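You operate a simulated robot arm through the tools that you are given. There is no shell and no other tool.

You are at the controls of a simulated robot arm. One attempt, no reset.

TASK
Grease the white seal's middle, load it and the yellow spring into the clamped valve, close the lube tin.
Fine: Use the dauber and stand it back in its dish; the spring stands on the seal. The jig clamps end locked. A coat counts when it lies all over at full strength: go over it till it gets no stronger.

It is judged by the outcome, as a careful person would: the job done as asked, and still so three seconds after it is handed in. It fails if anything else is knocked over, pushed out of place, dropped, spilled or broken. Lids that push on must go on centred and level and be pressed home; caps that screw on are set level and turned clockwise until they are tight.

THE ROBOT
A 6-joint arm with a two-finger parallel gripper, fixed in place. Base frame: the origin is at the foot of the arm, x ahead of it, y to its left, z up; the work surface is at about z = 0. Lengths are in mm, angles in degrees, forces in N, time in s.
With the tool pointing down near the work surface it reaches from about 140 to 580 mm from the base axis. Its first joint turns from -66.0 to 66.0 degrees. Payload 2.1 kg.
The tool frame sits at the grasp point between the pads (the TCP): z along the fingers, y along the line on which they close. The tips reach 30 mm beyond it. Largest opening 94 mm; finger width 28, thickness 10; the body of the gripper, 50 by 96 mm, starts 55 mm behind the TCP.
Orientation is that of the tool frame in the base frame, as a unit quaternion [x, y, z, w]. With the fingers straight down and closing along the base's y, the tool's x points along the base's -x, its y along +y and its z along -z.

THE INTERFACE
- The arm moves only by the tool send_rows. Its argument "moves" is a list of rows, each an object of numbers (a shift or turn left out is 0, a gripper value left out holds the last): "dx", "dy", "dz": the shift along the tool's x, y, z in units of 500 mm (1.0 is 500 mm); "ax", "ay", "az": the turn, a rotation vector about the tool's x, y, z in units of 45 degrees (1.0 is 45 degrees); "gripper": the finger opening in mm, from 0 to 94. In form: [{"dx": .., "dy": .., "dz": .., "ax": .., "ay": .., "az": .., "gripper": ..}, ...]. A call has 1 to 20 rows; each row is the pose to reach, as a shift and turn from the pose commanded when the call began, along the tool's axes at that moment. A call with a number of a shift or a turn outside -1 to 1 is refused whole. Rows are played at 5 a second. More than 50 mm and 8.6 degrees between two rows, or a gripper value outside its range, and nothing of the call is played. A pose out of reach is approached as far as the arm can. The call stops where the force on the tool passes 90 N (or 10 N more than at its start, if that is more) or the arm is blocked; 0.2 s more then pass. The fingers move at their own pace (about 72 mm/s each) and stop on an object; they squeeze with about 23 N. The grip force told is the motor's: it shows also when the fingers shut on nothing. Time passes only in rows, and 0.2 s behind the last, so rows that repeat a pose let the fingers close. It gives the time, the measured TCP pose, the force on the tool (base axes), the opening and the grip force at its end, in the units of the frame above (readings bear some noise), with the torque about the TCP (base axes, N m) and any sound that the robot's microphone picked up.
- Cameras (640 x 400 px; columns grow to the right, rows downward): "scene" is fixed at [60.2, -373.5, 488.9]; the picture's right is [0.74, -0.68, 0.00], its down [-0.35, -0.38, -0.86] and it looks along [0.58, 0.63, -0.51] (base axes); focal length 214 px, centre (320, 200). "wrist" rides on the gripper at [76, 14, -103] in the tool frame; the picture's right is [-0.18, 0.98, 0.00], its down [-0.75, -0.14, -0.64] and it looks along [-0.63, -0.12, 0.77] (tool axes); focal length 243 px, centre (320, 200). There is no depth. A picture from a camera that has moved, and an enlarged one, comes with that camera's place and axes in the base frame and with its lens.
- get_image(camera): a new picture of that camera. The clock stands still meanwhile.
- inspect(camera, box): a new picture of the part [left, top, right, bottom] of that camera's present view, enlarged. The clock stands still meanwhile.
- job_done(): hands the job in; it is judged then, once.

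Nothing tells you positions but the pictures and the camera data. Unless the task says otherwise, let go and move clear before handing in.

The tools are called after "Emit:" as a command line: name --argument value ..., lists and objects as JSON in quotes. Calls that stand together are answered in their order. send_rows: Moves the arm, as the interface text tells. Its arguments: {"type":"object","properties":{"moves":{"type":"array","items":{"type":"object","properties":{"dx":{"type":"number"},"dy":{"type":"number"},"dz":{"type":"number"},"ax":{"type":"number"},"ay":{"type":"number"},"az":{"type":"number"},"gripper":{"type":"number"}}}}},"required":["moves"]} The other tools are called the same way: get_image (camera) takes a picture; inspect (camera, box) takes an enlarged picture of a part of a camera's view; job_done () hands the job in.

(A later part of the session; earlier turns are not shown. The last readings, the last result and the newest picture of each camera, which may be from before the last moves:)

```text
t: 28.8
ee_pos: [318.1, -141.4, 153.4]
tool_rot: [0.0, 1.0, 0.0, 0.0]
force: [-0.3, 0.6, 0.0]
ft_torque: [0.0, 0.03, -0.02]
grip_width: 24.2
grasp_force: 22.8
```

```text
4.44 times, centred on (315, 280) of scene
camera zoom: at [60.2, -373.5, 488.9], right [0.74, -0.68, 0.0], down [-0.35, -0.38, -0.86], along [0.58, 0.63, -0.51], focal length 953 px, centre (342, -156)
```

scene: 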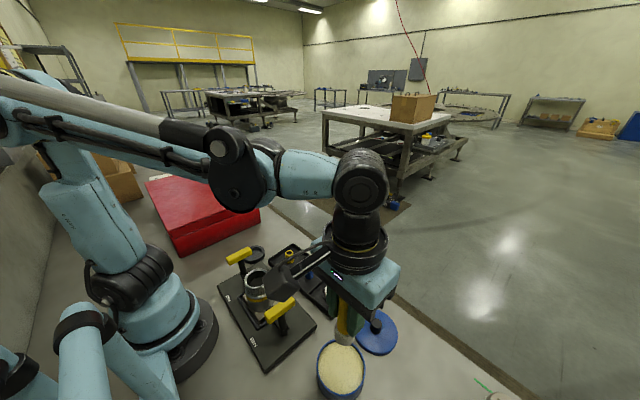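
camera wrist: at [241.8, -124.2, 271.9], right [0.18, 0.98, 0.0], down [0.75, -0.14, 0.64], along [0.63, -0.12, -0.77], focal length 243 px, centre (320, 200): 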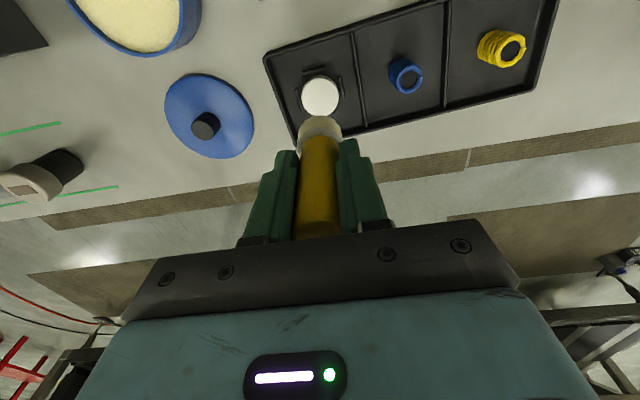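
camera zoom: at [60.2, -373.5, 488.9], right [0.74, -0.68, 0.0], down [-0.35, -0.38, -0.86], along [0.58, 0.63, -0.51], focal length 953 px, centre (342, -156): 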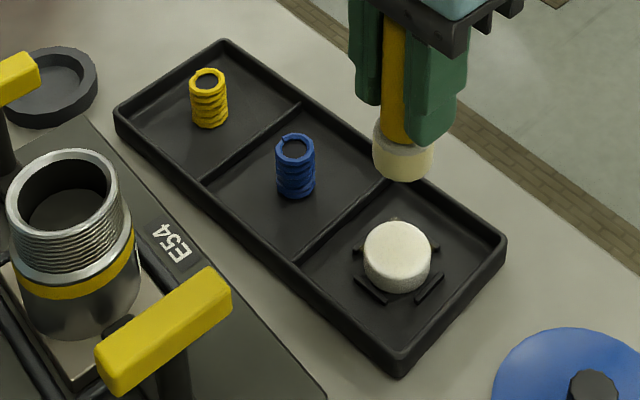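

The coat on the seal is still light. I'll re-centre on the seal's present position, about [317.2,-139.4], and dab purely vertically.

Emit:
send_rows --moves '[{"dx": 0.0016, "dy": -0.0028, "dz": 0.04}, {"dx": 0.0016, "dy": -0.0028, "dz": 0.08}, {"dx": 0.0016, "dy": -0.0028, "dz": 0.12}, {"dx": 0.0016, "dy": -0.0028, "dz": 0.134}, {"dx": 0.0016, "dy": -0.0028, "dz": 0.138}, {"dx": 0.0016, "dy": -0.0028, "dz": 0.14}]'

Emit:
send_rows --moves '[{"dz": 0.0008}, {"dz": 0.0008}]'

Emit:
inspect --camera "scene" --box '[310, 260, 360, 310]'

Emit:
inspect --camera "wrist" --box '[260, 60, 380, 180]'

```text
t: 30.2
ee_pos: [317.2, -140.8, 84.0]
tool_rot: [0.0, 1.0, -0.001, 0.001]
force: [-0.6, -0.2, 15.4]
ft_torque: [-0.03, 0.04, 0.01]
grip_width: 23.8
grasp_force: 22.7
```

```text
t: 30.8
ee_pos: [316.9, -141.0, 84.3]
tool_rot: [-0.001, 1.0, 0.0, 0.0]
force: [1.2, -0.2, 20.1]
ft_torque: [-0.09, -0.09, 0.02]
grip_width: 23.9
grasp_force: 22.8
```

```text
8.00 times, centred on (335, 285) of scene
camera zoom: at [60.1, -373.5, 489.0], right [0.74, -0.68, 0.0], down [-0.35, -0.38, -0.86], along [0.58, 0.63, -0.51], focal length 1716 px, centre (200, -480)
```

zoom: 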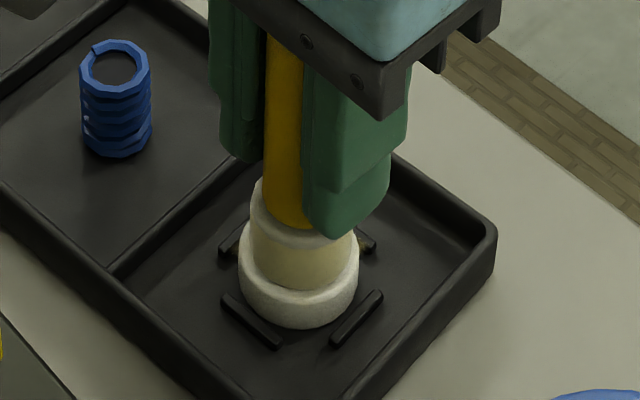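

```text
3.33 times, centred on (320, 120) of wrist
camera zoom: at [240.9, -126.5, 185.8], right [0.18, 0.98, 0.0], down [0.75, -0.14, 0.64], along [0.63, -0.12, -0.77], focal length 809 px, centre (320, 467)
```

zoom: 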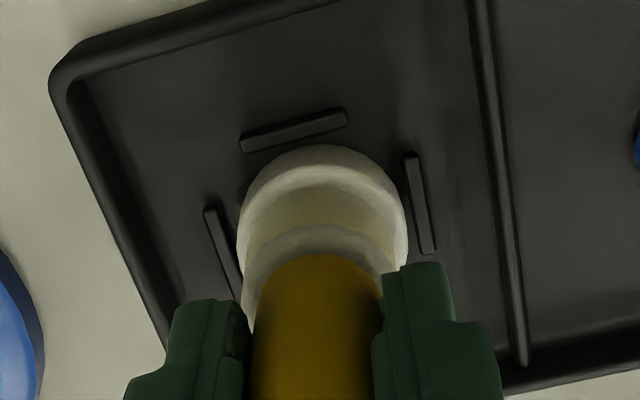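

Contact is centred with pure vertical force. I'll do several dabs with small twists about the vertical axis, which won't drag the tray.

Emit:
send_rows --moves '[{"dz": -0.0006}, {"dz": -0.0006, "az": 0.12}, {"dz": -0.0006, "az": 0.24}, {"dz": -0.0006, "az": 0.12}, {"dz": -0.0006}, {"dz": -0.0006, "az": -0.12}, {"dz": -0.0006, "az": -0.24}, {"dz": -0.0006, "az": -0.12}, {"dz": -0.0006}, {"dz": -0.005}, {"dz": -0.0002}, {"dz": -0.0002}, {"dz": -0.005}, {"dz": -0.0002}, {"dz": -0.0002}, {"dz": -0.005}, {"dz": -0.0002}, {"dz": -0.0002}, {"dz": -0.006}, {"dz": -0.02}]'

Emit:
send_rows --moves '[{"dz": -0.04}, {"dz": -0.08}, {"dz": -0.12}, {"dz": -0.12}]'

Emit:
inspect --camera "scene" --box '[322, 280, 346, 304]'

Emit:
inspect --camera "wrist" --box '[290, 60, 370, 140]'

```text
t: 35.0
ee_pos: [318.4, -140.8, 93.5]
tool_rot: [0.0, 1.0, -0.002, 0.001]
force: [-0.5, -0.4, -0.2]
ft_torque: [0.02, 0.0, 0.0]
grip_width: 24.0
grasp_force: 23.0
```

```text
t: 36.0
ee_pos: [317.7, -139.0, 154.6]
tool_rot: [0.0, 1.0, 0.0, 0.001]
force: [-0.4, -0.3, -0.4]
ft_torque: [-0.01, -0.01, 0.0]
grip_width: 24.0
grasp_force: 23.1
```

```text
16.00 times, centred on (334, 292) of scene
camera zoom: at [60.2, -373.5, 488.9], right [0.74, -0.68, 0.0], down [-0.35, -0.38, -0.86], along [0.58, 0.63, -0.51], focal length 3432 px, centre (96, -1272)
```

zoom: 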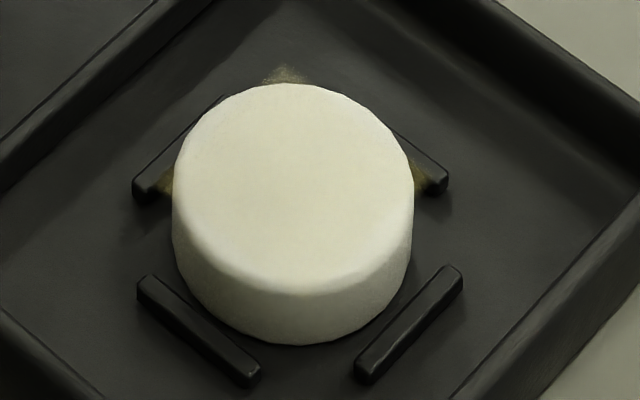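

```text
5.00 times, centred on (330, 100) of wrist
camera zoom: at [241.6, -126.0, 256.4], right [0.18, 0.98, 0.0], down [0.75, -0.14, 0.64], along [0.63, -0.12, -0.77], focal length 1213 px, centre (270, 700)
```

zoom: 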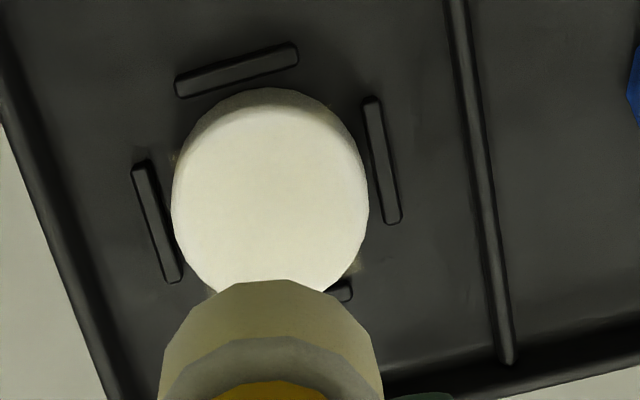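

The tone hasn't changed noticeably with these dabs. I'll compare the seal's colour with the grease in the tin and on the head.

Emit:
inspect --camera "scene" --box '[310, 260, 410, 400]'

Emit:
inspect --camera "scene" --box '[318, 262, 358, 302]'

Emit:
inspect --camera "wrist" --box '[60, 0, 380, 200]'

```text
2.86 times, centred on (360, 330) of scene
camera zoom: at [60.2, -373.5, 488.9], right [0.74, -0.68, 0.0], down [-0.35, -0.38, -0.86], along [0.58, 0.63, -0.51], focal length 613 px, centre (206, -171)
```

zoom: 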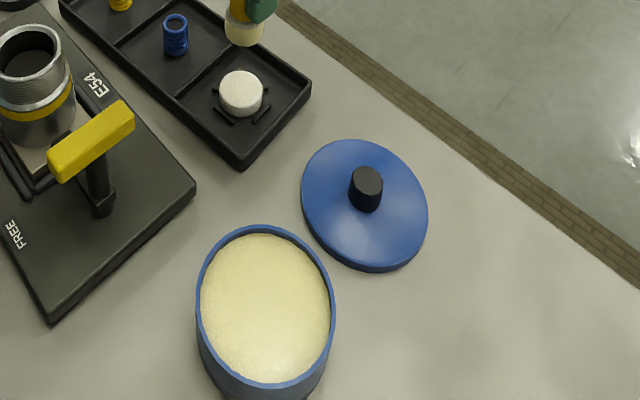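

```text
10.00 times, centred on (338, 282) of scene
camera zoom: at [60.2, -373.5, 488.9], right [0.74, -0.68, 0.0], down [-0.35, -0.38, -0.86], along [0.58, 0.63, -0.51], focal length 2145 px, centre (140, -620)
```

zoom: 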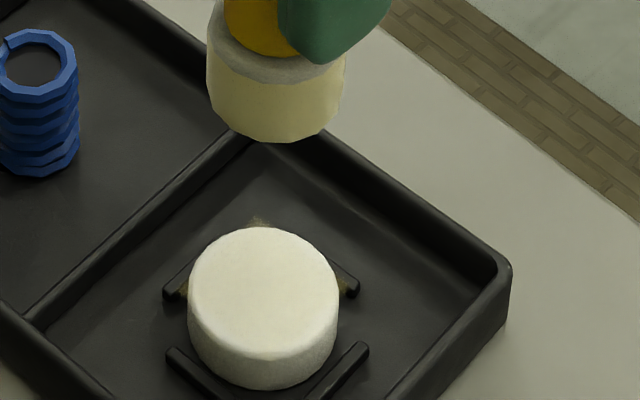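

```text
2.00 times, centred on (220, 100) of wrist
camera zoom: at [241.6, -126.0, 256.4], right [0.18, 0.98, 0.0], down [0.75, -0.14, 0.64], along [0.63, -0.12, -0.77], focal length 485 px, centre (520, 400)
```

zoom: 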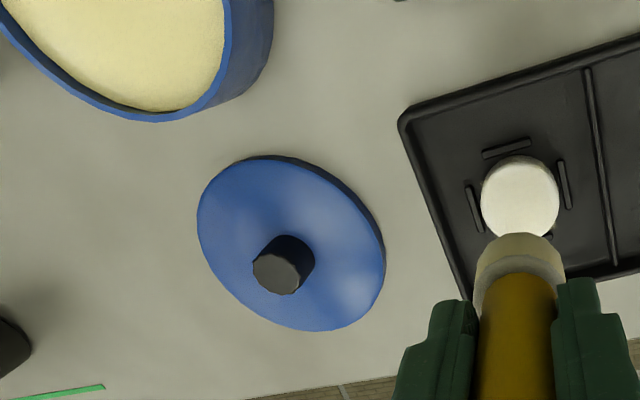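

The seal's coat is paler than the grease itself, so I'll re-load the dauber and go over the seal again to see if it gets stronger.

Emit:
send_rows --moves '[{"dz": -0.04}, {"dx": 0.02, "dy": -0.024, "dz": -0.052}, {"dx": 0.06, "dy": -0.071, "dz": -0.052}, {"dx": 0.1, "dy": -0.119, "dz": -0.052}, {"dx": 0.14, "dy": -0.166, "dz": -0.052}, {"dx": 0.18, "dy": -0.214, "dz": -0.052}, {"dx": 0.21, "dy": -0.25, "dz": -0.052}, {"dx": 0.217, "dy": -0.2576, "dz": -0.03}, {"dx": 0.217, "dy": -0.2576, "dz": 0.02}, {"dx": 0.217, "dy": -0.2576, "dz": 0.06}, {"dx": 0.217, "dy": -0.2576, "dz": 0.08}, {"dx": 0.217, "dy": -0.2576, "dz": 0.09}, {"dx": 0.217, "dy": -0.2576, "dz": 0.092}]'

Emit:
inspect --camera "scene" --box '[300, 320, 380, 400]'

```text
t: 38.8
ee_pos: [210.4, -268.2, 107.5]
tool_rot: [0.0, 1.0, -0.001, 0.001]
force: [0.6, 0.2, -0.2]
ft_torque: [0.01, -0.02, 0.02]
grip_width: 24.2
grasp_force: 23.1
```

```text
5.00 times, centred on (340, 360) of scene
camera zoom: at [60.2, -373.5, 488.9], right [0.74, -0.68, 0.0], down [-0.35, -0.38, -0.86], along [0.58, 0.63, -0.51], focal length 1072 px, centre (220, -600)
```

zoom: 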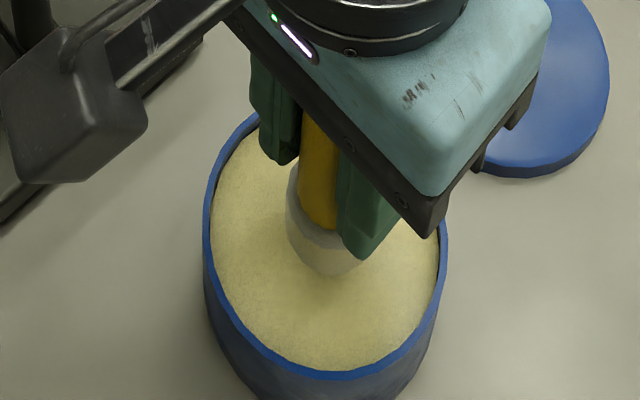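

Emit:
send_rows --moves '[{"dz": 0.006}, {"dz": 0.012}, {"dz": 0.018}]'

Emit:
send_rows --moves '[{"dz": 0.001}, {"dz": 0.002}, {"dz": 0.003}]'

```text
t: 39.6
ee_pos: [209.3, -269.1, 98.6]
tool_rot: [0.0, 1.0, -0.001, 0.001]
force: [0.4, 1.9, -0.2]
ft_torque: [-0.02, 0.01, -0.02]
grip_width: 24.2
grasp_force: 23.0
```

```text
t: 40.4
ee_pos: [209.8, -269.3, 97.4]
tool_rot: [0.001, 1.0, 0.0, 0.001]
force: [-0.7, 0.9, 21.5]
ft_torque: [0.09, 0.09, -0.04]
grip_width: 24.4
grasp_force: 23.2
```

Emit:
send_rows --moves '[{"dz": -0.0006}, {"dz": -0.0006, "az": 0.12}, {"dz": -0.0006, "az": 0.24}, {"dz": -0.0006, "az": 0.12}, {"dz": -0.0006}, {"dz": -0.0006, "az": -0.12}, {"dz": -0.0006, "az": -0.24}, {"dz": -0.0006, "az": -0.12}, {"dz": -0.0006}, {"dz": -0.01}, {"dz": -0.04}, {"dz": -0.08}, {"dz": -0.13}, {"dz": -0.13}]'

Emit:
inspect --camera "scene" --box '[300, 300, 400, 400]'

```text
t: 43.4
ee_pos: [207.6, -269.6, 161.1]
tool_rot: [0.0, 1.0, 0.0, 0.001]
force: [0.6, 0.1, -0.5]
ft_torque: [0.02, 0.03, -0.04]
grip_width: 24.1
grasp_force: 22.9
```

```text
4.00 times, centred on (350, 350) of scene
camera zoom: at [60.2, -373.5, 488.9], right [0.74, -0.68, 0.0], down [-0.35, -0.38, -0.86], along [0.58, 0.63, -0.51], focal length 858 px, centre (200, -400)
```

zoom: 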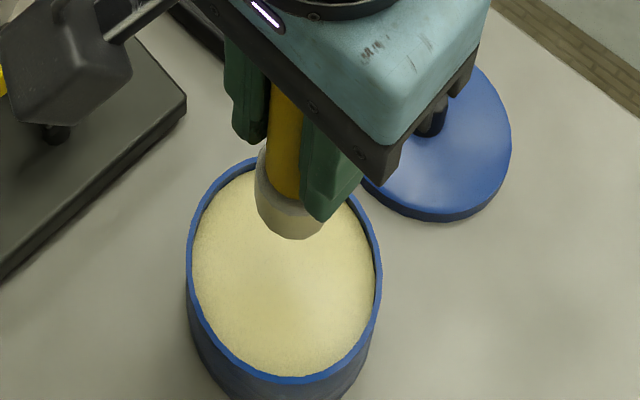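

Emit:
inspect --camera "scene" --box '[310, 270, 350, 310]'

Emit:
send_rows --moves '[{"dx": -0.02, "dy": 0.024, "dz": 0.0}, {"dx": -0.06, "dy": 0.071, "dz": 0.0}, {"dx": -0.1, "dy": 0.119, "dz": 0.0}, {"dx": -0.14, "dy": 0.166, "dz": 0.0}, {"dx": -0.18, "dy": 0.214, "dz": 0.0}, {"dx": -0.21, "dy": 0.25, "dz": 0.0}, {"dx": -0.217, "dy": 0.2576, "dz": 0.03}, {"dx": -0.217, "dy": 0.2576, "dz": 0.08}, {"dx": -0.217, "dy": 0.2576, "dz": 0.12}, {"dx": -0.217, "dy": 0.2576, "dz": 0.141}, {"dx": -0.217, "dy": 0.2576, "dz": 0.141}]'

Emit:
inspect --camera "scene" --box '[310, 260, 360, 310]'

Emit:
inspect --camera "wrist" --box '[260, 60, 380, 180]'

```text
10.00 times, centred on (330, 290) of scene
camera zoom: at [60.2, -373.5, 488.9], right [0.74, -0.68, 0.0], down [-0.35, -0.38, -0.86], along [0.58, 0.63, -0.51], focal length 2145 px, centre (220, -700)
```

zoom: 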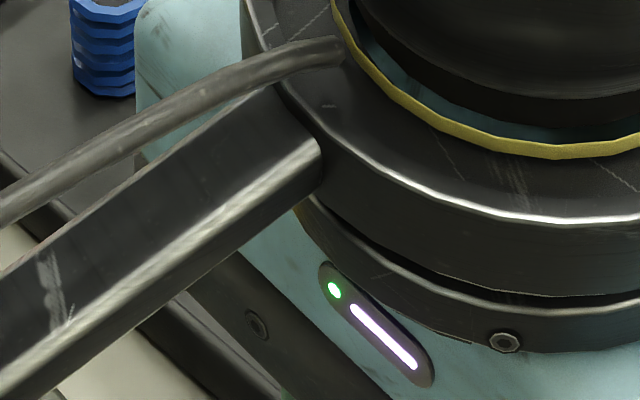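

```text
t: 45.8
ee_pos: [317.1, -140.5, 91.9]
tool_rot: [0.0, 1.0, 0.0, 0.001]
force: [0.2, 0.1, -1.0]
ft_torque: [0.04, 0.02, -0.02]
grip_width: 24.2
grasp_force: 23.3
```

```text
8.00 times, centred on (335, 285) of scene
camera zoom: at [60.2, -373.5, 488.9], right [0.74, -0.68, 0.0], down [-0.35, -0.38, -0.86], along [0.58, 0.63, -0.51], focal length 1716 px, centre (200, -480)
```

zoom: 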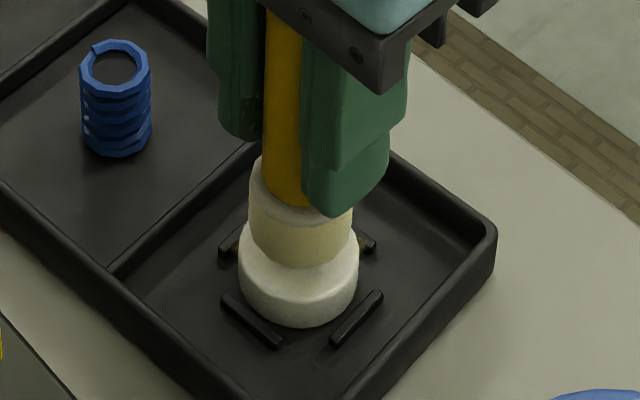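

```text
3.33 times, centred on (320, 120) of wrist
camera zoom: at [241.0, -125.6, 194.4], right [0.18, 0.98, 0.0], down [0.75, -0.14, 0.64], along [0.63, -0.12, -0.77], focal length 809 px, centre (320, 467)
```

zoom: 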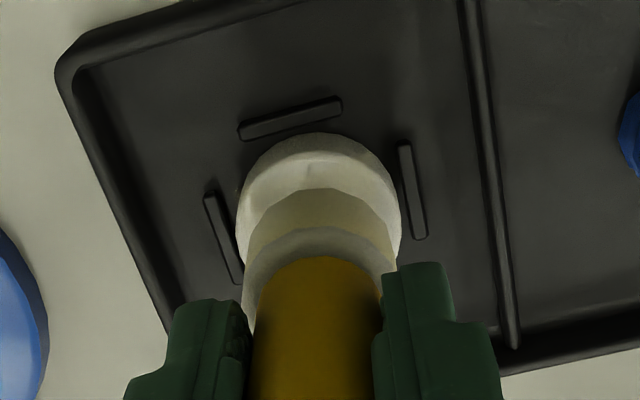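

Emit:
send_rows --moves '[{"dz": 0.006}, {"dz": 0.011}, {"dz": 0.0145}]'

Emit:
send_rows --moves '[{"dz": 0.0008}, {"dz": 0.0016}]'

```text
t: 46.6
ee_pos: [317.1, -139.7, 83.5]
tool_rot: [0.0, 1.0, -0.001, 0.0]
force: [-0.3, 0.2, 0.2]
ft_torque: [-0.01, -0.01, -0.02]
grip_width: 24.3
grasp_force: 23.6
```

```text
t: 47.2
ee_pos: [317.2, -140.3, 84.3]
tool_rot: [0.001, 1.0, -0.002, 0.001]
force: [0.3, -3.1, 4.7]
ft_torque: [-0.13, 0.0, -0.01]
grip_width: 24.0
grasp_force: 22.9
```

Emit:
send_rows --moves '[{"dz": 0.0008}, {"dz": 0.0008, "az": 0.12}, {"dz": 0.0008, "az": 0.24}, {"dz": 0.0008, "az": 0.12}, {"dz": 0.0008}, {"dz": 0.0008, "az": -0.12}, {"dz": 0.0008, "az": -0.24}, {"dz": 0.0008, "az": -0.12}, {"dz": 0.0008}, {"dz": -0.005}, {"dz": 0.0008}, {"dz": 0.0008}, {"dz": -0.005}, {"dz": 0.0008}, {"dz": 0.0008}, {"dz": 0.0008}]'

Emit:
send_rows --moves '[{"dz": -0.01}, {"dz": -0.04}, {"dz": -0.09}, {"dz": -0.14}, {"dz": -0.14}]'

Emit:
inspect --camera "scene" --box '[322, 280, 346, 304]'

Emit:
inspect --camera "wrist" --box '[290, 60, 370, 140]'

```text
t: 50.6
ee_pos: [317.2, -139.6, 84.0]
tool_rot: [0.001, 1.0, 0.0, 0.001]
force: [0.2, -0.3, 1.0]
ft_torque: [-0.02, -0.02, -0.01]
grip_width: 24.2
grasp_force: 23.1
```

```text
t: 51.8
ee_pos: [317.1, -139.7, 154.6]
tool_rot: [0.0, 1.0, 0.0, 0.001]
force: [0.7, -0.9, 0.2]
ft_torque: [-0.01, 0.02, 0.01]
grip_width: 24.3
grasp_force: 23.4
```

```text
16.00 times, centred on (334, 292) of scene
camera zoom: at [60.2, -373.5, 488.9], right [0.74, -0.68, 0.0], down [-0.35, -0.38, -0.86], along [0.58, 0.63, -0.51], focal length 3432 px, centre (96, -1272)
```

zoom: 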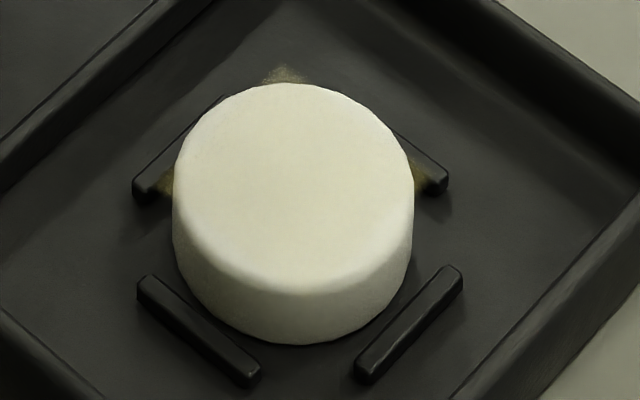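

```text
5.00 times, centred on (330, 100) of wrist
camera zoom: at [241.6, -124.9, 256.6], right [0.18, 0.98, 0.0], down [0.75, -0.14, 0.64], along [0.63, -0.12, -0.77], focal length 1213 px, centre (270, 700)
```

zoom: 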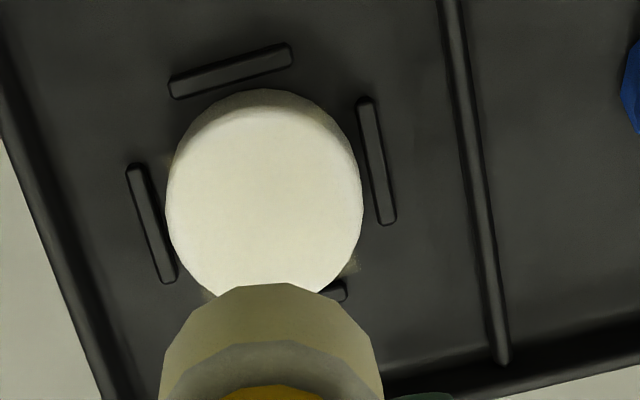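

I'll magnify the seal's top strongly to judge coverage and strength.

Emit:
inspect --camera "scene" --box '[326, 283, 342, 299]'

Emit:
inspect --camera "scene" --box '[330, 288, 336, 294]'

Emit:
inspect --camera "scene" --box '[330, 358, 336, 364]'

```text
16.00 times, centred on (334, 291) of scene
camera zoom: at [60.2, -373.5, 488.9], right [0.74, -0.68, 0.0], down [-0.35, -0.38, -0.86], along [0.58, 0.63, -0.51], focal length 3432 px, centre (96, -1256)
```

zoom: 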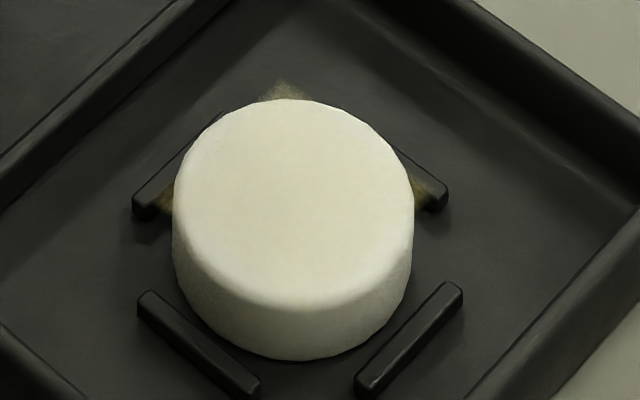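

```text
16.00 times, centred on (333, 291) of scene
camera zoom: at [60.2, -373.5, 488.9], right [0.74, -0.68, 0.0], down [-0.35, -0.38, -0.86], along [0.58, 0.63, -0.51], focal length 3432 px, centre (112, -1256)
```

zoom: 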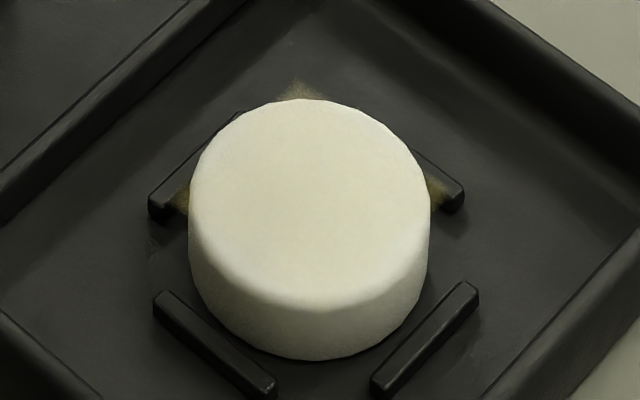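

```text
16.00 times, centred on (333, 361) of scene
camera zoom: at [60.2, -373.5, 488.9], right [0.74, -0.68, 0.0], down [-0.35, -0.38, -0.86], along [0.58, 0.63, -0.51], focal length 3432 px, centre (112, -2376)
```

zoom: 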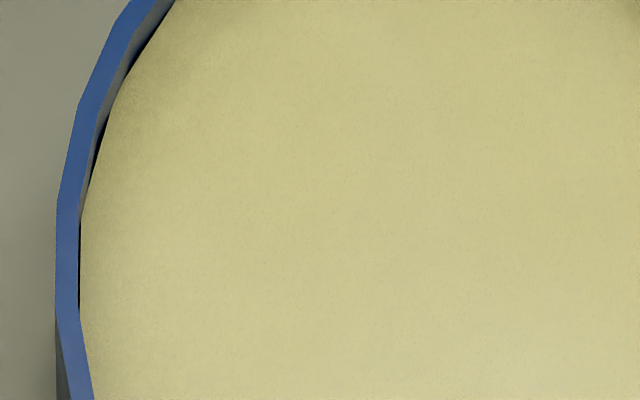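

The zoom limit leaves the tint ambiguous. I'll shift the arm forward so the wrist camera looks down on the seal from closer.

Emit:
send_rows --moves '[{"dx": -0.05, "dz": 0.0}, {"dx": -0.1, "dz": 0.02}, {"dx": -0.12, "dz": 0.05}, {"dx": -0.12, "dz": 0.07}, {"dx": -0.12, "dz": 0.07}]'

Emit:
get_image --camera "wrist"

Emit:
inspect --camera "wrist" --box '[270, 0, 350, 80]'

```text
t: 53.0
ee_pos: [379.4, -139.8, 118.2]
tool_rot: [0.001, 1.0, 0.0, 0.0]
force: [-0.1, 0.3, 0.0]
ft_torque: [0.01, 0.01, -0.03]
grip_width: 24.1
grasp_force: 23.1
```

```text
taken
camera wrist: at [302.0, -126.4, 219.7], right [0.18, 0.98, 0.0], down [0.75, -0.14, 0.64], along [0.63, -0.12, -0.77], focal length 243 px, centre (320, 200)
```

wrist: 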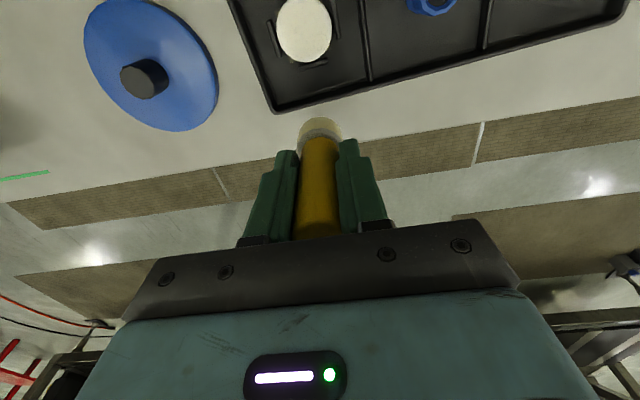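

```text
5.00 times, centred on (310, 40) of wrist
camera zoom: at [302.0, -126.4, 219.7], right [0.18, 0.98, 0.0], down [0.75, -0.14, 0.64], along [0.63, -0.12, -0.77], focal length 1213 px, centre (370, 1000)
```

zoom: 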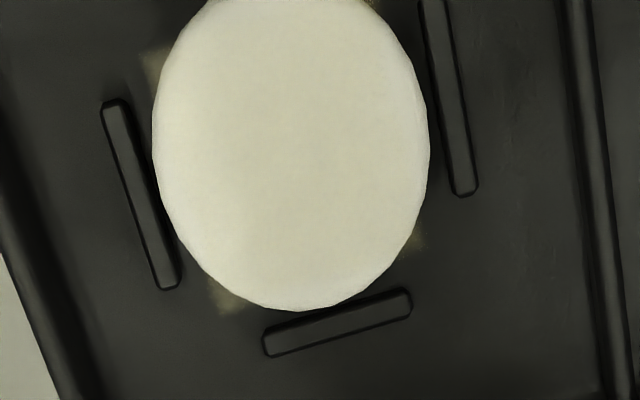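

This closer view shows a warm disc over the middle of the seal with a whiter rim. The corner marks look like overspill of the coat pattern beneath the seal. I'll go over it again with very light, small strokes and compare from this same view.

Emit:
send_rows --moves '[{"dx": 0.04}, {"dx": 0.08}, {"dx": 0.12}, {"dx": 0.12, "dz": 0.03}, {"dx": 0.12, "dz": 0.055}, {"dx": 0.12, "dz": 0.066}, {"dx": 0.12, "dz": 0.068}, {"dx": 0.12, "dz": 0.069}]'

Emit:
send_rows --moves '[{"dz": 0.0008}, {"dz": 0.0008}]'

```text
t: 54.8
ee_pos: [317.8, -140.7, 83.4]
tool_rot: [0.0, 1.0, 0.0, 0.0]
force: [0.2, 0.5, 2.5]
ft_torque: [-0.02, -0.02, 0.02]
grip_width: 24.0
grasp_force: 22.7
```

```text
t: 55.4
ee_pos: [317.2, -140.6, 83.3]
tool_rot: [0.0, 1.0, -0.001, 0.0]
force: [-1.3, -0.1, 10.8]
ft_torque: [-0.03, 0.02, 0.03]
grip_width: 24.1
grasp_force: 22.8
```

Contact is at about 10 N. I'll ease to about 5 N and make ±2 mm strokes in a small cross and circle.

Emit:
send_rows --moves '[{"dz": -0.0005}, {"dz": -0.0005, "dy": 0.002}, {"dz": -0.0005, "dy": 0.004}, {"dz": -0.0005, "dy": 0.002}, {"dz": -0.0005, "dy": -0.002}, {"dz": -0.0005, "dy": -0.004}, {"dz": -0.0005, "dy": -0.002}, {"dz": -0.0005, "dy": 0.0}]'

Emit:
send_rows --moves '[{"dx": 0.002}, {"dx": 0.004}, {"dx": 0.002}, {"dx": -0.002}, {"dx": -0.004}, {"dx": -0.002}, {"dx": 0.0}]'

Emit:
inspect --camera "scene" --box '[310, 260, 360, 310]'

```text
t: 57.2
ee_pos: [317.2, -140.8, 83.9]
tool_rot: [0.001, 1.0, -0.001, 0.0]
force: [-0.1, 0.7, 0.2]
ft_torque: [0.02, 0.02, -0.02]
grip_width: 24.0
grasp_force: 23.4
```

```text
t: 58.8
ee_pos: [318.2, -139.8, 84.6]
tool_rot: [0.0, 1.0, -0.002, 0.0]
force: [-0.4, 0.1, -0.3]
ft_torque: [-0.01, 0.0, 0.03]
grip_width: 24.0
grasp_force: 23.0
```

```text
8.00 times, centred on (335, 285) of scene
camera zoom: at [60.2, -373.5, 488.9], right [0.74, -0.68, 0.0], down [-0.35, -0.38, -0.86], along [0.58, 0.63, -0.51], focal length 1716 px, centre (200, -480)
```

zoom: 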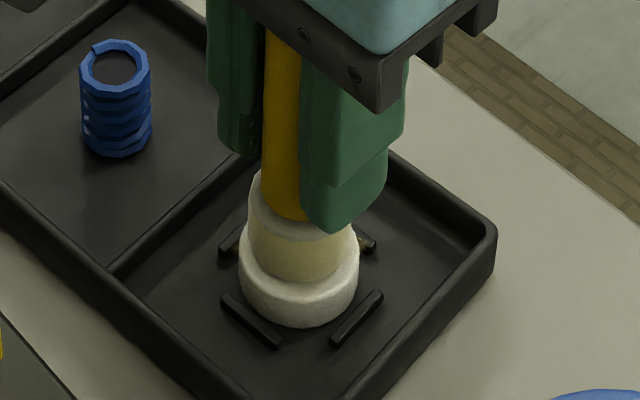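

The tray stayed put but contact was lost during the strokes. I'll press in slightly more and stroke under confirmed light contact.

Emit:
send_rows --moves '[{"dz": 0.0006}, {"dz": 0.0008}]'

Emit:
send_rows --moves '[{"dy": 0.002}, {"dy": 0.004}]'

Emit:
send_rows --moves '[{"dy": -0.002}, {"dy": -0.004}, {"dy": -0.006}, {"dy": -0.008}]'

Emit:
inspect --camera "scene" --box '[310, 260, 360, 310]'

```text
t: 59.4
ee_pos: [317.9, -140.3, 83.0]
tool_rot: [0.0, 1.0, -0.002, 0.0]
force: [0.7, -0.3, -0.5]
ft_torque: [0.03, 0.02, 0.02]
grip_width: 24.1
grasp_force: 23.2
```

```text
t: 60.0
ee_pos: [318.1, -138.6, 84.0]
tool_rot: [0.0, 1.0, -0.001, 0.001]
force: [0.0, -1.7, 1.0]
ft_torque: [-0.08, 0.0, -0.03]
grip_width: 24.3
grasp_force: 23.0
```

```text
t: 61.0
ee_pos: [318.4, -143.4, 83.2]
tool_rot: [0.0, 1.0, 0.0, 0.0]
force: [-0.4, 4.8, 6.5]
ft_torque: [0.25, -0.01, 0.0]
grip_width: 24.2
grasp_force: 23.1
```

```text
8.00 times, centred on (335, 285) of scene
camera zoom: at [60.2, -373.5, 488.9], right [0.74, -0.68, 0.0], down [-0.35, -0.38, -0.86], along [0.58, 0.63, -0.51], focal length 1716 px, centre (200, -480)
```

zoom: 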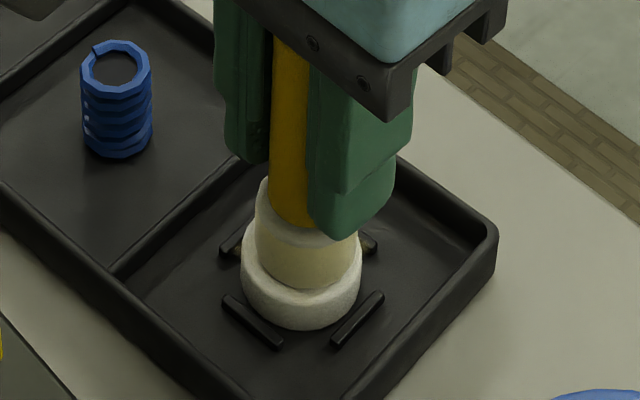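

Emit:
send_rows --moves '[{"dy": 0.002}, {"dy": 0.004}, {"dy": 0.006}]'

Emit:
send_rows --moves '[{"dy": -0.002, "dz": -0.005}, {"dy": -0.002, "dz": -0.03}, {"dx": -0.04, "dy": -0.002, "dz": -0.065}, {"dx": -0.08, "dy": -0.002, "dz": -0.0695}, {"dx": -0.12, "dy": -0.002, "dz": -0.0695}, {"dx": -0.12, "dy": -0.002, "dz": -0.0695}]'

Emit:
inspect --camera "wrist" --box '[270, 0, 350, 80]'

Emit:
inspect --camera "scene" --box '[322, 280, 346, 304]'

```text
t: 61.8
ee_pos: [317.4, -139.2, 82.9]
tool_rot: [0.001, 1.0, -0.001, 0.002]
force: [-0.7, -2.7, 4.3]
ft_torque: [-0.13, -0.01, 0.0]
grip_width: 24.2
grasp_force: 22.6
```

```text
t: 63.2
ee_pos: [378.5, -139.8, 118.8]
tool_rot: [0.0, 1.0, 0.001, 0.001]
force: [-0.2, 0.1, 0.2]
ft_torque: [0.02, 0.01, -0.01]
grip_width: 23.9
grasp_force: 23.2
```

```text
5.00 times, centred on (310, 40) of wrist
camera zoom: at [302.5, -125.6, 221.5], right [0.18, 0.98, 0.0], down [0.75, -0.14, 0.64], along [0.63, -0.12, -0.77], focal length 1213 px, centre (370, 1000)
```

zoom: 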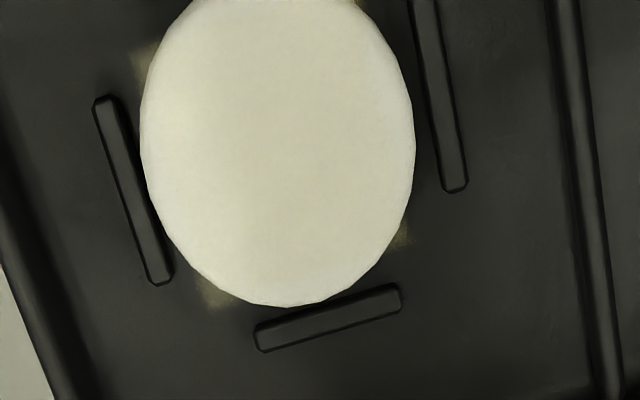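

```text
16.00 times, centred on (334, 292) of scene
camera zoom: at [60.2, -373.5, 488.9], right [0.74, -0.68, 0.0], down [-0.35, -0.38, -0.86], along [0.58, 0.63, -0.51], focal length 3432 px, centre (96, -1272)
```

zoom: 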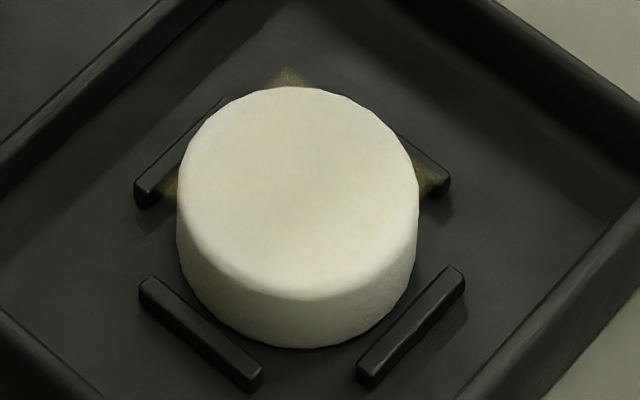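

The strokes did strengthen the tint slightly, so sliding passes build the coat. I'll re-load the dauber and do more light strokes.

Emit:
send_rows --moves '[{"dz": -0.04}, {"dz": -0.08}, {"dx": 0.05, "dy": -0.038, "dz": -0.08}, {"dx": 0.1, "dy": -0.076, "dz": -0.08}, {"dx": 0.16, "dy": -0.122, "dz": -0.08}, {"dx": 0.22, "dy": -0.168, "dz": -0.08}, {"dx": 0.28, "dy": -0.214, "dz": -0.08}, {"dx": 0.32, "dy": -0.245, "dz": -0.08}, {"dx": 0.337, "dy": -0.2576, "dz": -0.07}, {"dx": 0.337, "dy": -0.2576, "dz": -0.03}, {"dx": 0.337, "dy": -0.2576, "dz": 0.01}, {"dx": 0.337, "dy": -0.2576, "dz": 0.03}, {"dx": 0.337, "dy": -0.2576, "dz": 0.0367}, {"dx": 0.337, "dy": -0.2576, "dz": 0.0367}]'

Emit:
send_rows --moves '[{"dz": 0.002}, {"dz": 0.004}]'

Emit:
inspect --camera "scene" --box '[300, 320, 380, 400]'

```text
t: 66.2
ee_pos: [209.0, -268.9, 99.0]
tool_rot: [-0.001, 1.0, 0.0, 0.001]
force: [-0.6, -0.2, -1.1]
ft_torque: [0.01, -0.02, -0.03]
grip_width: 24.0
grasp_force: 23.1
```

```text
t: 66.8
ee_pos: [208.4, -268.5, 97.3]
tool_rot: [-0.001, 1.0, 0.0, 0.0]
force: [-0.3, -0.2, -0.8]
ft_torque: [-0.02, 0.02, -0.01]
grip_width: 24.0
grasp_force: 23.3
```

```text
5.00 times, centred on (340, 360) of scene
camera zoom: at [60.2, -373.5, 488.9], right [0.74, -0.68, 0.0], down [-0.35, -0.38, -0.86], along [0.58, 0.63, -0.51], focal length 1072 px, centre (220, -600)
```

zoom: 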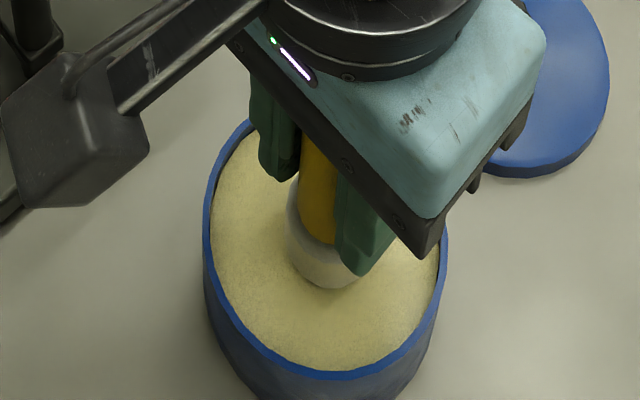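

Emit:
send_rows --moves '[{"dz": 0.001}, {"dz": 0.002}]'

Emit:
send_rows --moves '[{"dz": 0.0008}, {"dz": 0.0012}]'

```text
t: 67.4
ee_pos: [208.9, -269.7, 96.6]
tool_rot: [0.0, 1.0, -0.001, 0.001]
force: [-1.2, 0.8, -0.7]
ft_torque: [-0.01, 0.0, -0.01]
grip_width: 24.0
grasp_force: 23.1
```

```text
t: 68.0
ee_pos: [209.2, -268.9, 96.5]
tool_rot: [0.0, 1.0, -0.001, 0.001]
force: [0.3, -3.0, 8.1]
ft_torque: [-0.13, -0.04, 0.0]
grip_width: 24.0
grasp_force: 23.1
```

Emit:
send_rows --moves '[{"dz": 0.0004, "az": 0.15}, {"dz": 0.0004, "az": 0.3}, {"dz": 0.0004, "az": 0.15}, {"dz": 0.0004}, {"dz": 0.0004, "az": -0.15}, {"dz": 0.0004, "az": -0.3}, {"dz": 0.0004, "az": -0.15}, {"dz": 0.0004}, {"dz": -0.01}, {"dz": -0.05}, {"dz": -0.1}, {"dz": -0.13}, {"dz": -0.13}]'

Emit:
send_rows --moves '[{"dx": -0.02, "dy": 0.024, "dz": 0.0}, {"dx": -0.06, "dy": 0.071, "dz": 0.0}, {"dx": -0.1, "dy": 0.119, "dz": 0.0}, {"dx": -0.14, "dy": 0.166, "dz": 0.0}, {"dx": -0.18, "dy": 0.214, "dz": 0.0}, {"dx": -0.21, "dy": 0.25, "dz": 0.0}, {"dx": -0.217, "dy": 0.2576, "dz": 0.03}, {"dx": -0.217, "dy": 0.2576, "dz": 0.08}, {"dx": -0.217, "dy": 0.2576, "dz": 0.12}, {"dx": -0.217, "dy": 0.2576, "dz": 0.141}, {"dx": -0.217, "dy": 0.2576, "dz": 0.141}]'

Emit:
inspect --camera "scene" --box '[310, 260, 360, 310]'

Emit:
inspect --camera "wrist" --box '[260, 60, 380, 180]'

```text
t: 70.8
ee_pos: [208.1, -268.8, 163.4]
tool_rot: [0.0, 1.0, 0.0, 0.0]
force: [0.5, -0.1, -0.4]
ft_torque: [0.0, 0.02, 0.0]
grip_width: 24.1
grasp_force: 22.8
```

```text
t: 73.2
ee_pos: [317.0, -139.0, 91.5]
tool_rot: [0.0, 1.0, 0.001, 0.001]
force: [0.0, -0.3, -0.1]
ft_torque: [0.0, -0.01, 0.0]
grip_width: 24.1
grasp_force: 23.5
```

```text
8.00 times, centred on (335, 285) of scene
camera zoom: at [60.2, -373.5, 488.9], right [0.74, -0.68, 0.0], down [-0.35, -0.38, -0.86], along [0.58, 0.63, -0.51], focal length 1716 px, centre (200, -480)
```

zoom: 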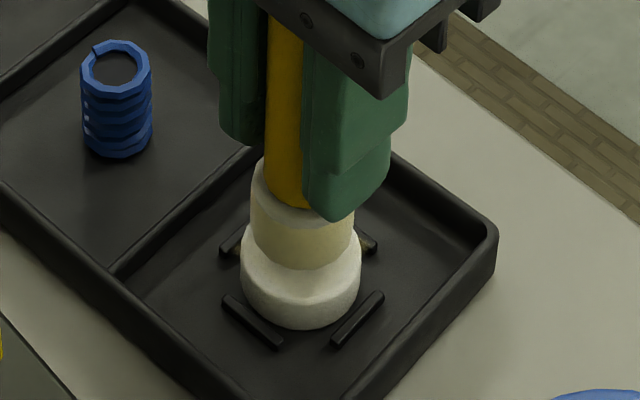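

```text
3.33 times, centred on (320, 120) of wrist
camera zoom: at [240.9, -126.2, 193.2], right [0.18, 0.98, 0.0], down [0.75, -0.14, 0.64], along [0.63, -0.12, -0.77], focal length 809 px, centre (320, 467)
```

zoom: 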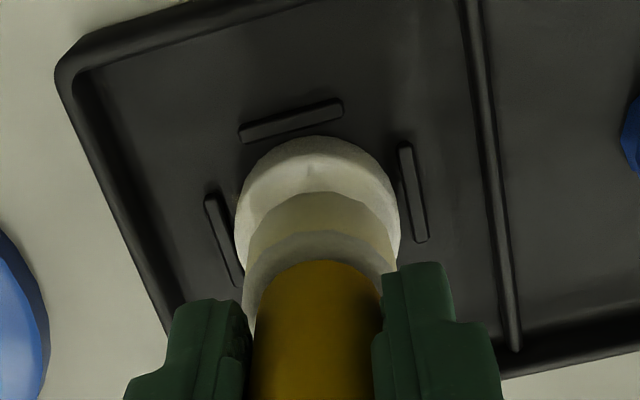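

Emit:
send_rows --moves '[{"dz": 0.006}, {"dz": 0.011}, {"dz": 0.014}]'

Emit:
send_rows --moves '[{"dz": 0.0006}, {"dz": 0.001}]'

```text
t: 74.0
ee_pos: [316.2, -139.6, 83.4]
tool_rot: [0.0, 1.0, 0.0, 0.001]
force: [0.2, 0.2, -0.1]
ft_torque: [0.0, 0.0, 0.01]
grip_width: 23.8
grasp_force: 22.7
```

```text
t: 74.6
ee_pos: [318.2, -140.9, 84.0]
tool_rot: [0.001, 1.0, -0.001, 0.0]
force: [-0.1, -0.7, 1.1]
ft_torque: [-0.01, 0.01, -0.02]
grip_width: 23.9
grasp_force: 22.7
```

Emit:
send_rows --moves '[{"dz": 0.0005}, {"dz": 0.0008}]'

Emit:
send_rows --moves '[{"az": 0.15}, {"az": 0.3}, {"az": 0.45}, {"az": 0.3}, {"az": 0.15}, {"az": 0.0}, {"az": -0.15}, {"az": -0.3}, {"az": -0.45}, {"az": -0.3}, {"az": -0.15}, {"az": 0.0}]'

```text
t: 75.2
ee_pos: [318.2, -139.8, 83.5]
tool_rot: [0.001, 1.0, -0.001, 0.001]
force: [-1.6, -1.5, 15.8]
ft_torque: [-0.08, 0.07, 0.0]
grip_width: 24.3
grasp_force: 22.8
```

```text
t: 77.8
ee_pos: [318.5, -139.5, 82.0]
tool_rot: [0.001, 1.0, -0.001, 0.001]
force: [-0.5, 1.3, 10.3]
ft_torque: [0.1, 0.04, -0.02]
grip_width: 24.2
grasp_force: 22.9
```

Emit:
send_rows --moves '[{"dz": -0.0003, "dy": 0.0015}, {"dz": -0.0003, "dy": 0.003}, {"dz": -0.0003, "dy": 0.004}, {"dz": -0.0003, "dy": 0.002}, {"dz": -0.0003, "dy": 0.0}, {"dz": -0.0003, "dy": -0.002}, {"dz": -0.0003, "dy": -0.004}, {"dz": -0.0003, "dy": -0.002}, {"dz": -0.0003, "dy": 0.0}]'

Emit:
send_rows --moves '[{"dx": 0.0015}, {"dx": 0.003}, {"dx": 0.004}, {"dx": 0.002}, {"dx": 0.0}, {"dx": -0.002}, {"dx": -0.004}, {"dx": -0.002}, {"dx": 0.0}]'

Emit:
inspect --camera "scene" --box '[310, 260, 360, 310]'

```text
t: 79.8
ee_pos: [317.6, -140.8, 82.7]
tool_rot: [0.002, 1.0, 0.0, 0.002]
force: [0.7, -0.2, 0.6]
ft_torque: [-0.01, -0.03, 0.03]
grip_width: 24.3
grasp_force: 23.3
```

```text
t: 81.8
ee_pos: [316.8, -139.4, 83.3]
tool_rot: [0.0, 1.0, 0.0, 0.001]
force: [0.6, 1.3, 0.0]
ft_torque: [-0.01, 0.0, -0.02]
grip_width: 23.8
grasp_force: 23.1
```

```text
8.00 times, centred on (335, 285) of scene
camera zoom: at [60.2, -373.5, 488.9], right [0.74, -0.68, 0.0], down [-0.35, -0.38, -0.86], along [0.58, 0.63, -0.51], focal length 1716 px, centre (200, -480)
```

zoom: 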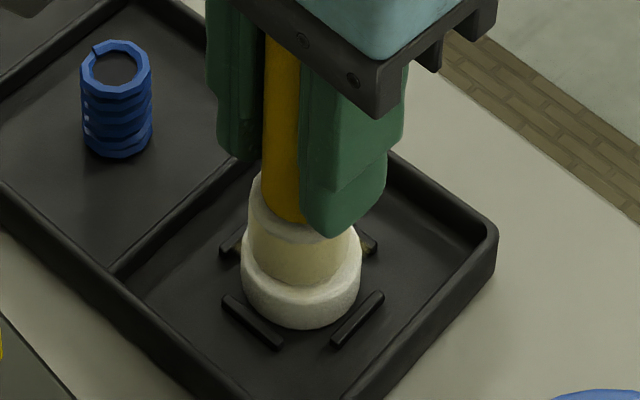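

Emit:
send_rows --moves '[{"dz": 0.0005}, {"dz": 0.001}]'

Emit:
send_rows --moves '[{"dz": 0.0003, "dx": -0.0015}, {"dz": 0.0003, "dx": -0.003}, {"dz": 0.0003, "dx": -0.002, "dy": 0.002}, {"dz": 0.0003, "dy": 0.003}, {"dz": 0.0003, "dx": 0.002, "dy": 0.002}, {"dz": 0.0003, "dx": 0.003}, {"dz": 0.0003, "dx": 0.002, "dy": -0.002}, {"dz": 0.0003, "dy": -0.003}, {"dz": 0.0003, "dx": -0.002, "dy": -0.002}, {"dz": 0.0003, "dx": -0.003}, {"dz": 0.0003, "dx": -0.0015}, {"dz": 0.0003}]'

Emit:
inspect --camera "scene" --box '[310, 260, 360, 310]'

```text
t: 82.4
ee_pos: [316.8, -141.0, 83.9]
tool_rot: [0.0, 1.0, 0.0, 0.001]
force: [-0.6, -0.7, 4.0]
ft_torque: [-0.03, 0.05, -0.01]
grip_width: 24.5
grasp_force: 23.2
```

```text
t: 85.0
ee_pos: [317.9, -140.5, 83.1]
tool_rot: [0.001, 1.0, -0.002, 0.001]
force: [1.6, -4.1, 9.1]
ft_torque: [-0.27, -0.09, -0.01]
grip_width: 24.1
grasp_force: 23.0
```

```text
8.00 times, centred on (335, 285) of scene
camera zoom: at [60.2, -373.5, 489.0], right [0.74, -0.68, 0.0], down [-0.35, -0.38, -0.86], along [0.58, 0.63, -0.51], focal length 1716 px, centre (200, -480)
```

zoom: 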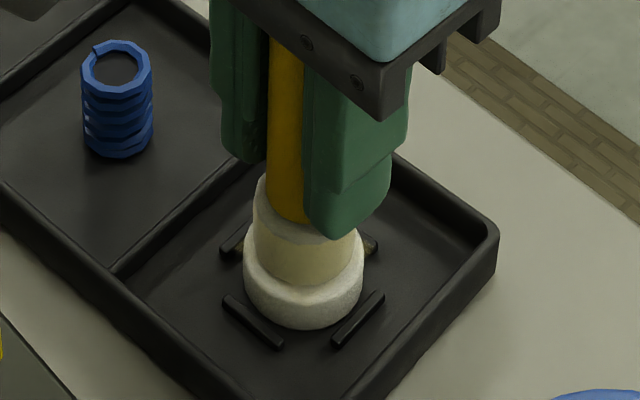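

Emit:
send_rows --moves '[{"dy": 0.0015}, {"dy": 0.003}, {"dx": -0.002, "dy": 0.002}, {"dx": -0.003}, {"dx": -0.002, "dy": -0.002}, {"dy": -0.003}, {"dx": 0.002, "dy": -0.002}, {"dx": 0.003}, {"dx": 0.002, "dy": 0.002}, {"dy": 0.003}, {"dy": 0.0015}, {"dy": 0.0}]'

Emit:
send_rows --moves '[{"dz": -0.005}, {"dz": -0.03}, {"dx": -0.04, "dz": -0.065}, {"dx": -0.08, "dz": -0.0695}, {"dx": -0.12, "dz": -0.0695}, {"dx": -0.12, "dz": -0.0695}]'

Emit:
inspect --camera "wrist" --box '[270, 0, 350, 80]'

Emit:
inspect --camera "scene" --box '[322, 280, 346, 304]'

```text
t: 87.6
ee_pos: [317.0, -139.5, 82.2]
tool_rot: [0.001, 1.0, 0.0, 0.0]
force: [-3.0, 0.6, 4.4]
ft_torque: [0.01, 0.22, 0.01]
grip_width: 24.1
grasp_force: 22.9
```

```text
t: 89.0
ee_pos: [377.1, -140.7, 118.6]
tool_rot: [0.0, 1.0, 0.0, 0.002]
force: [0.9, -0.2, -0.9]
ft_torque: [0.0, -0.05, -0.01]
grip_width: 23.9
grasp_force: 23.2
```

```text
5.00 times, centred on (310, 40) of wrist
camera zoom: at [300.6, -126.1, 220.2], right [0.18, 0.98, 0.0], down [0.75, -0.14, 0.64], along [0.63, -0.12, -0.77], focal length 1213 px, centre (370, 1000)
```

zoom: 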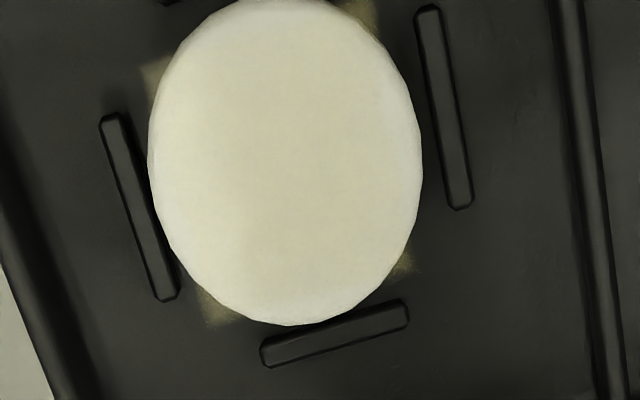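

```text
16.00 times, centred on (334, 292) of scene
camera zoom: at [60.2, -373.5, 488.9], right [0.74, -0.68, 0.0], down [-0.35, -0.38, -0.86], along [0.58, 0.63, -0.51], focal length 3432 px, centre (96, -1272)
```

zoom: 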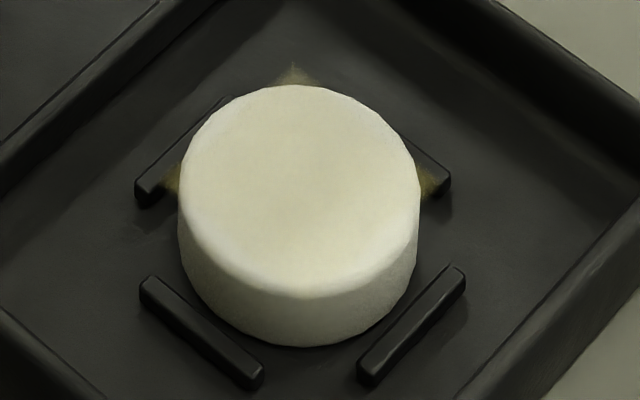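

A tan disc is now clearly visible on the middle of the seal, so the stroking works. I'll go over it again until it gets no stronger.

Emit:
send_rows --moves '[{"dx": 0.04}, {"dx": 0.08}, {"dx": 0.12}, {"dx": 0.12, "dz": 0.03}, {"dx": 0.12, "dz": 0.055}, {"dx": 0.12, "dz": 0.065}, {"dx": 0.12, "dz": 0.068}, {"dx": 0.12, "dz": 0.069}]'

Emit:
send_rows --moves '[{"dz": 0.0005}, {"dz": 0.001}]'

```text
t: 90.8
ee_pos: [317.4, -139.1, 81.4]
tool_rot: [0.0, 1.0, -0.001, 0.0]
force: [0.3, 0.6, 0.1]
ft_torque: [0.01, -0.02, -0.02]
grip_width: 24.1
grasp_force: 22.9
```

```text
t: 91.4
ee_pos: [317.8, -140.4, 82.1]
tool_rot: [0.001, 1.0, 0.0, 0.001]
force: [0.1, 0.0, 0.0]
ft_torque: [-0.02, 0.02, -0.04]
grip_width: 24.2
grasp_force: 22.8
```

Emit:
send_rows --moves '[{"dz": 0.0006}, {"dz": 0.0012}]'

Emit:
send_rows --moves '[{"dz": 0.0005}, {"dz": 0.001}]'

```text
t: 92.0
ee_pos: [317.7, -141.3, 82.0]
tool_rot: [0.001, 1.0, -0.001, 0.001]
force: [0.9, -0.9, 9.8]
ft_torque: [-0.06, -0.05, 0.02]
grip_width: 24.0
grasp_force: 23.2
```

```text
t: 92.6
ee_pos: [318.0, -140.9, 81.0]
tool_rot: [0.0, 1.0, 0.0, 0.001]
force: [1.4, 0.2, 21.8]
ft_torque: [0.03, -0.06, 0.02]
grip_width: 24.3
grasp_force: 23.3
```

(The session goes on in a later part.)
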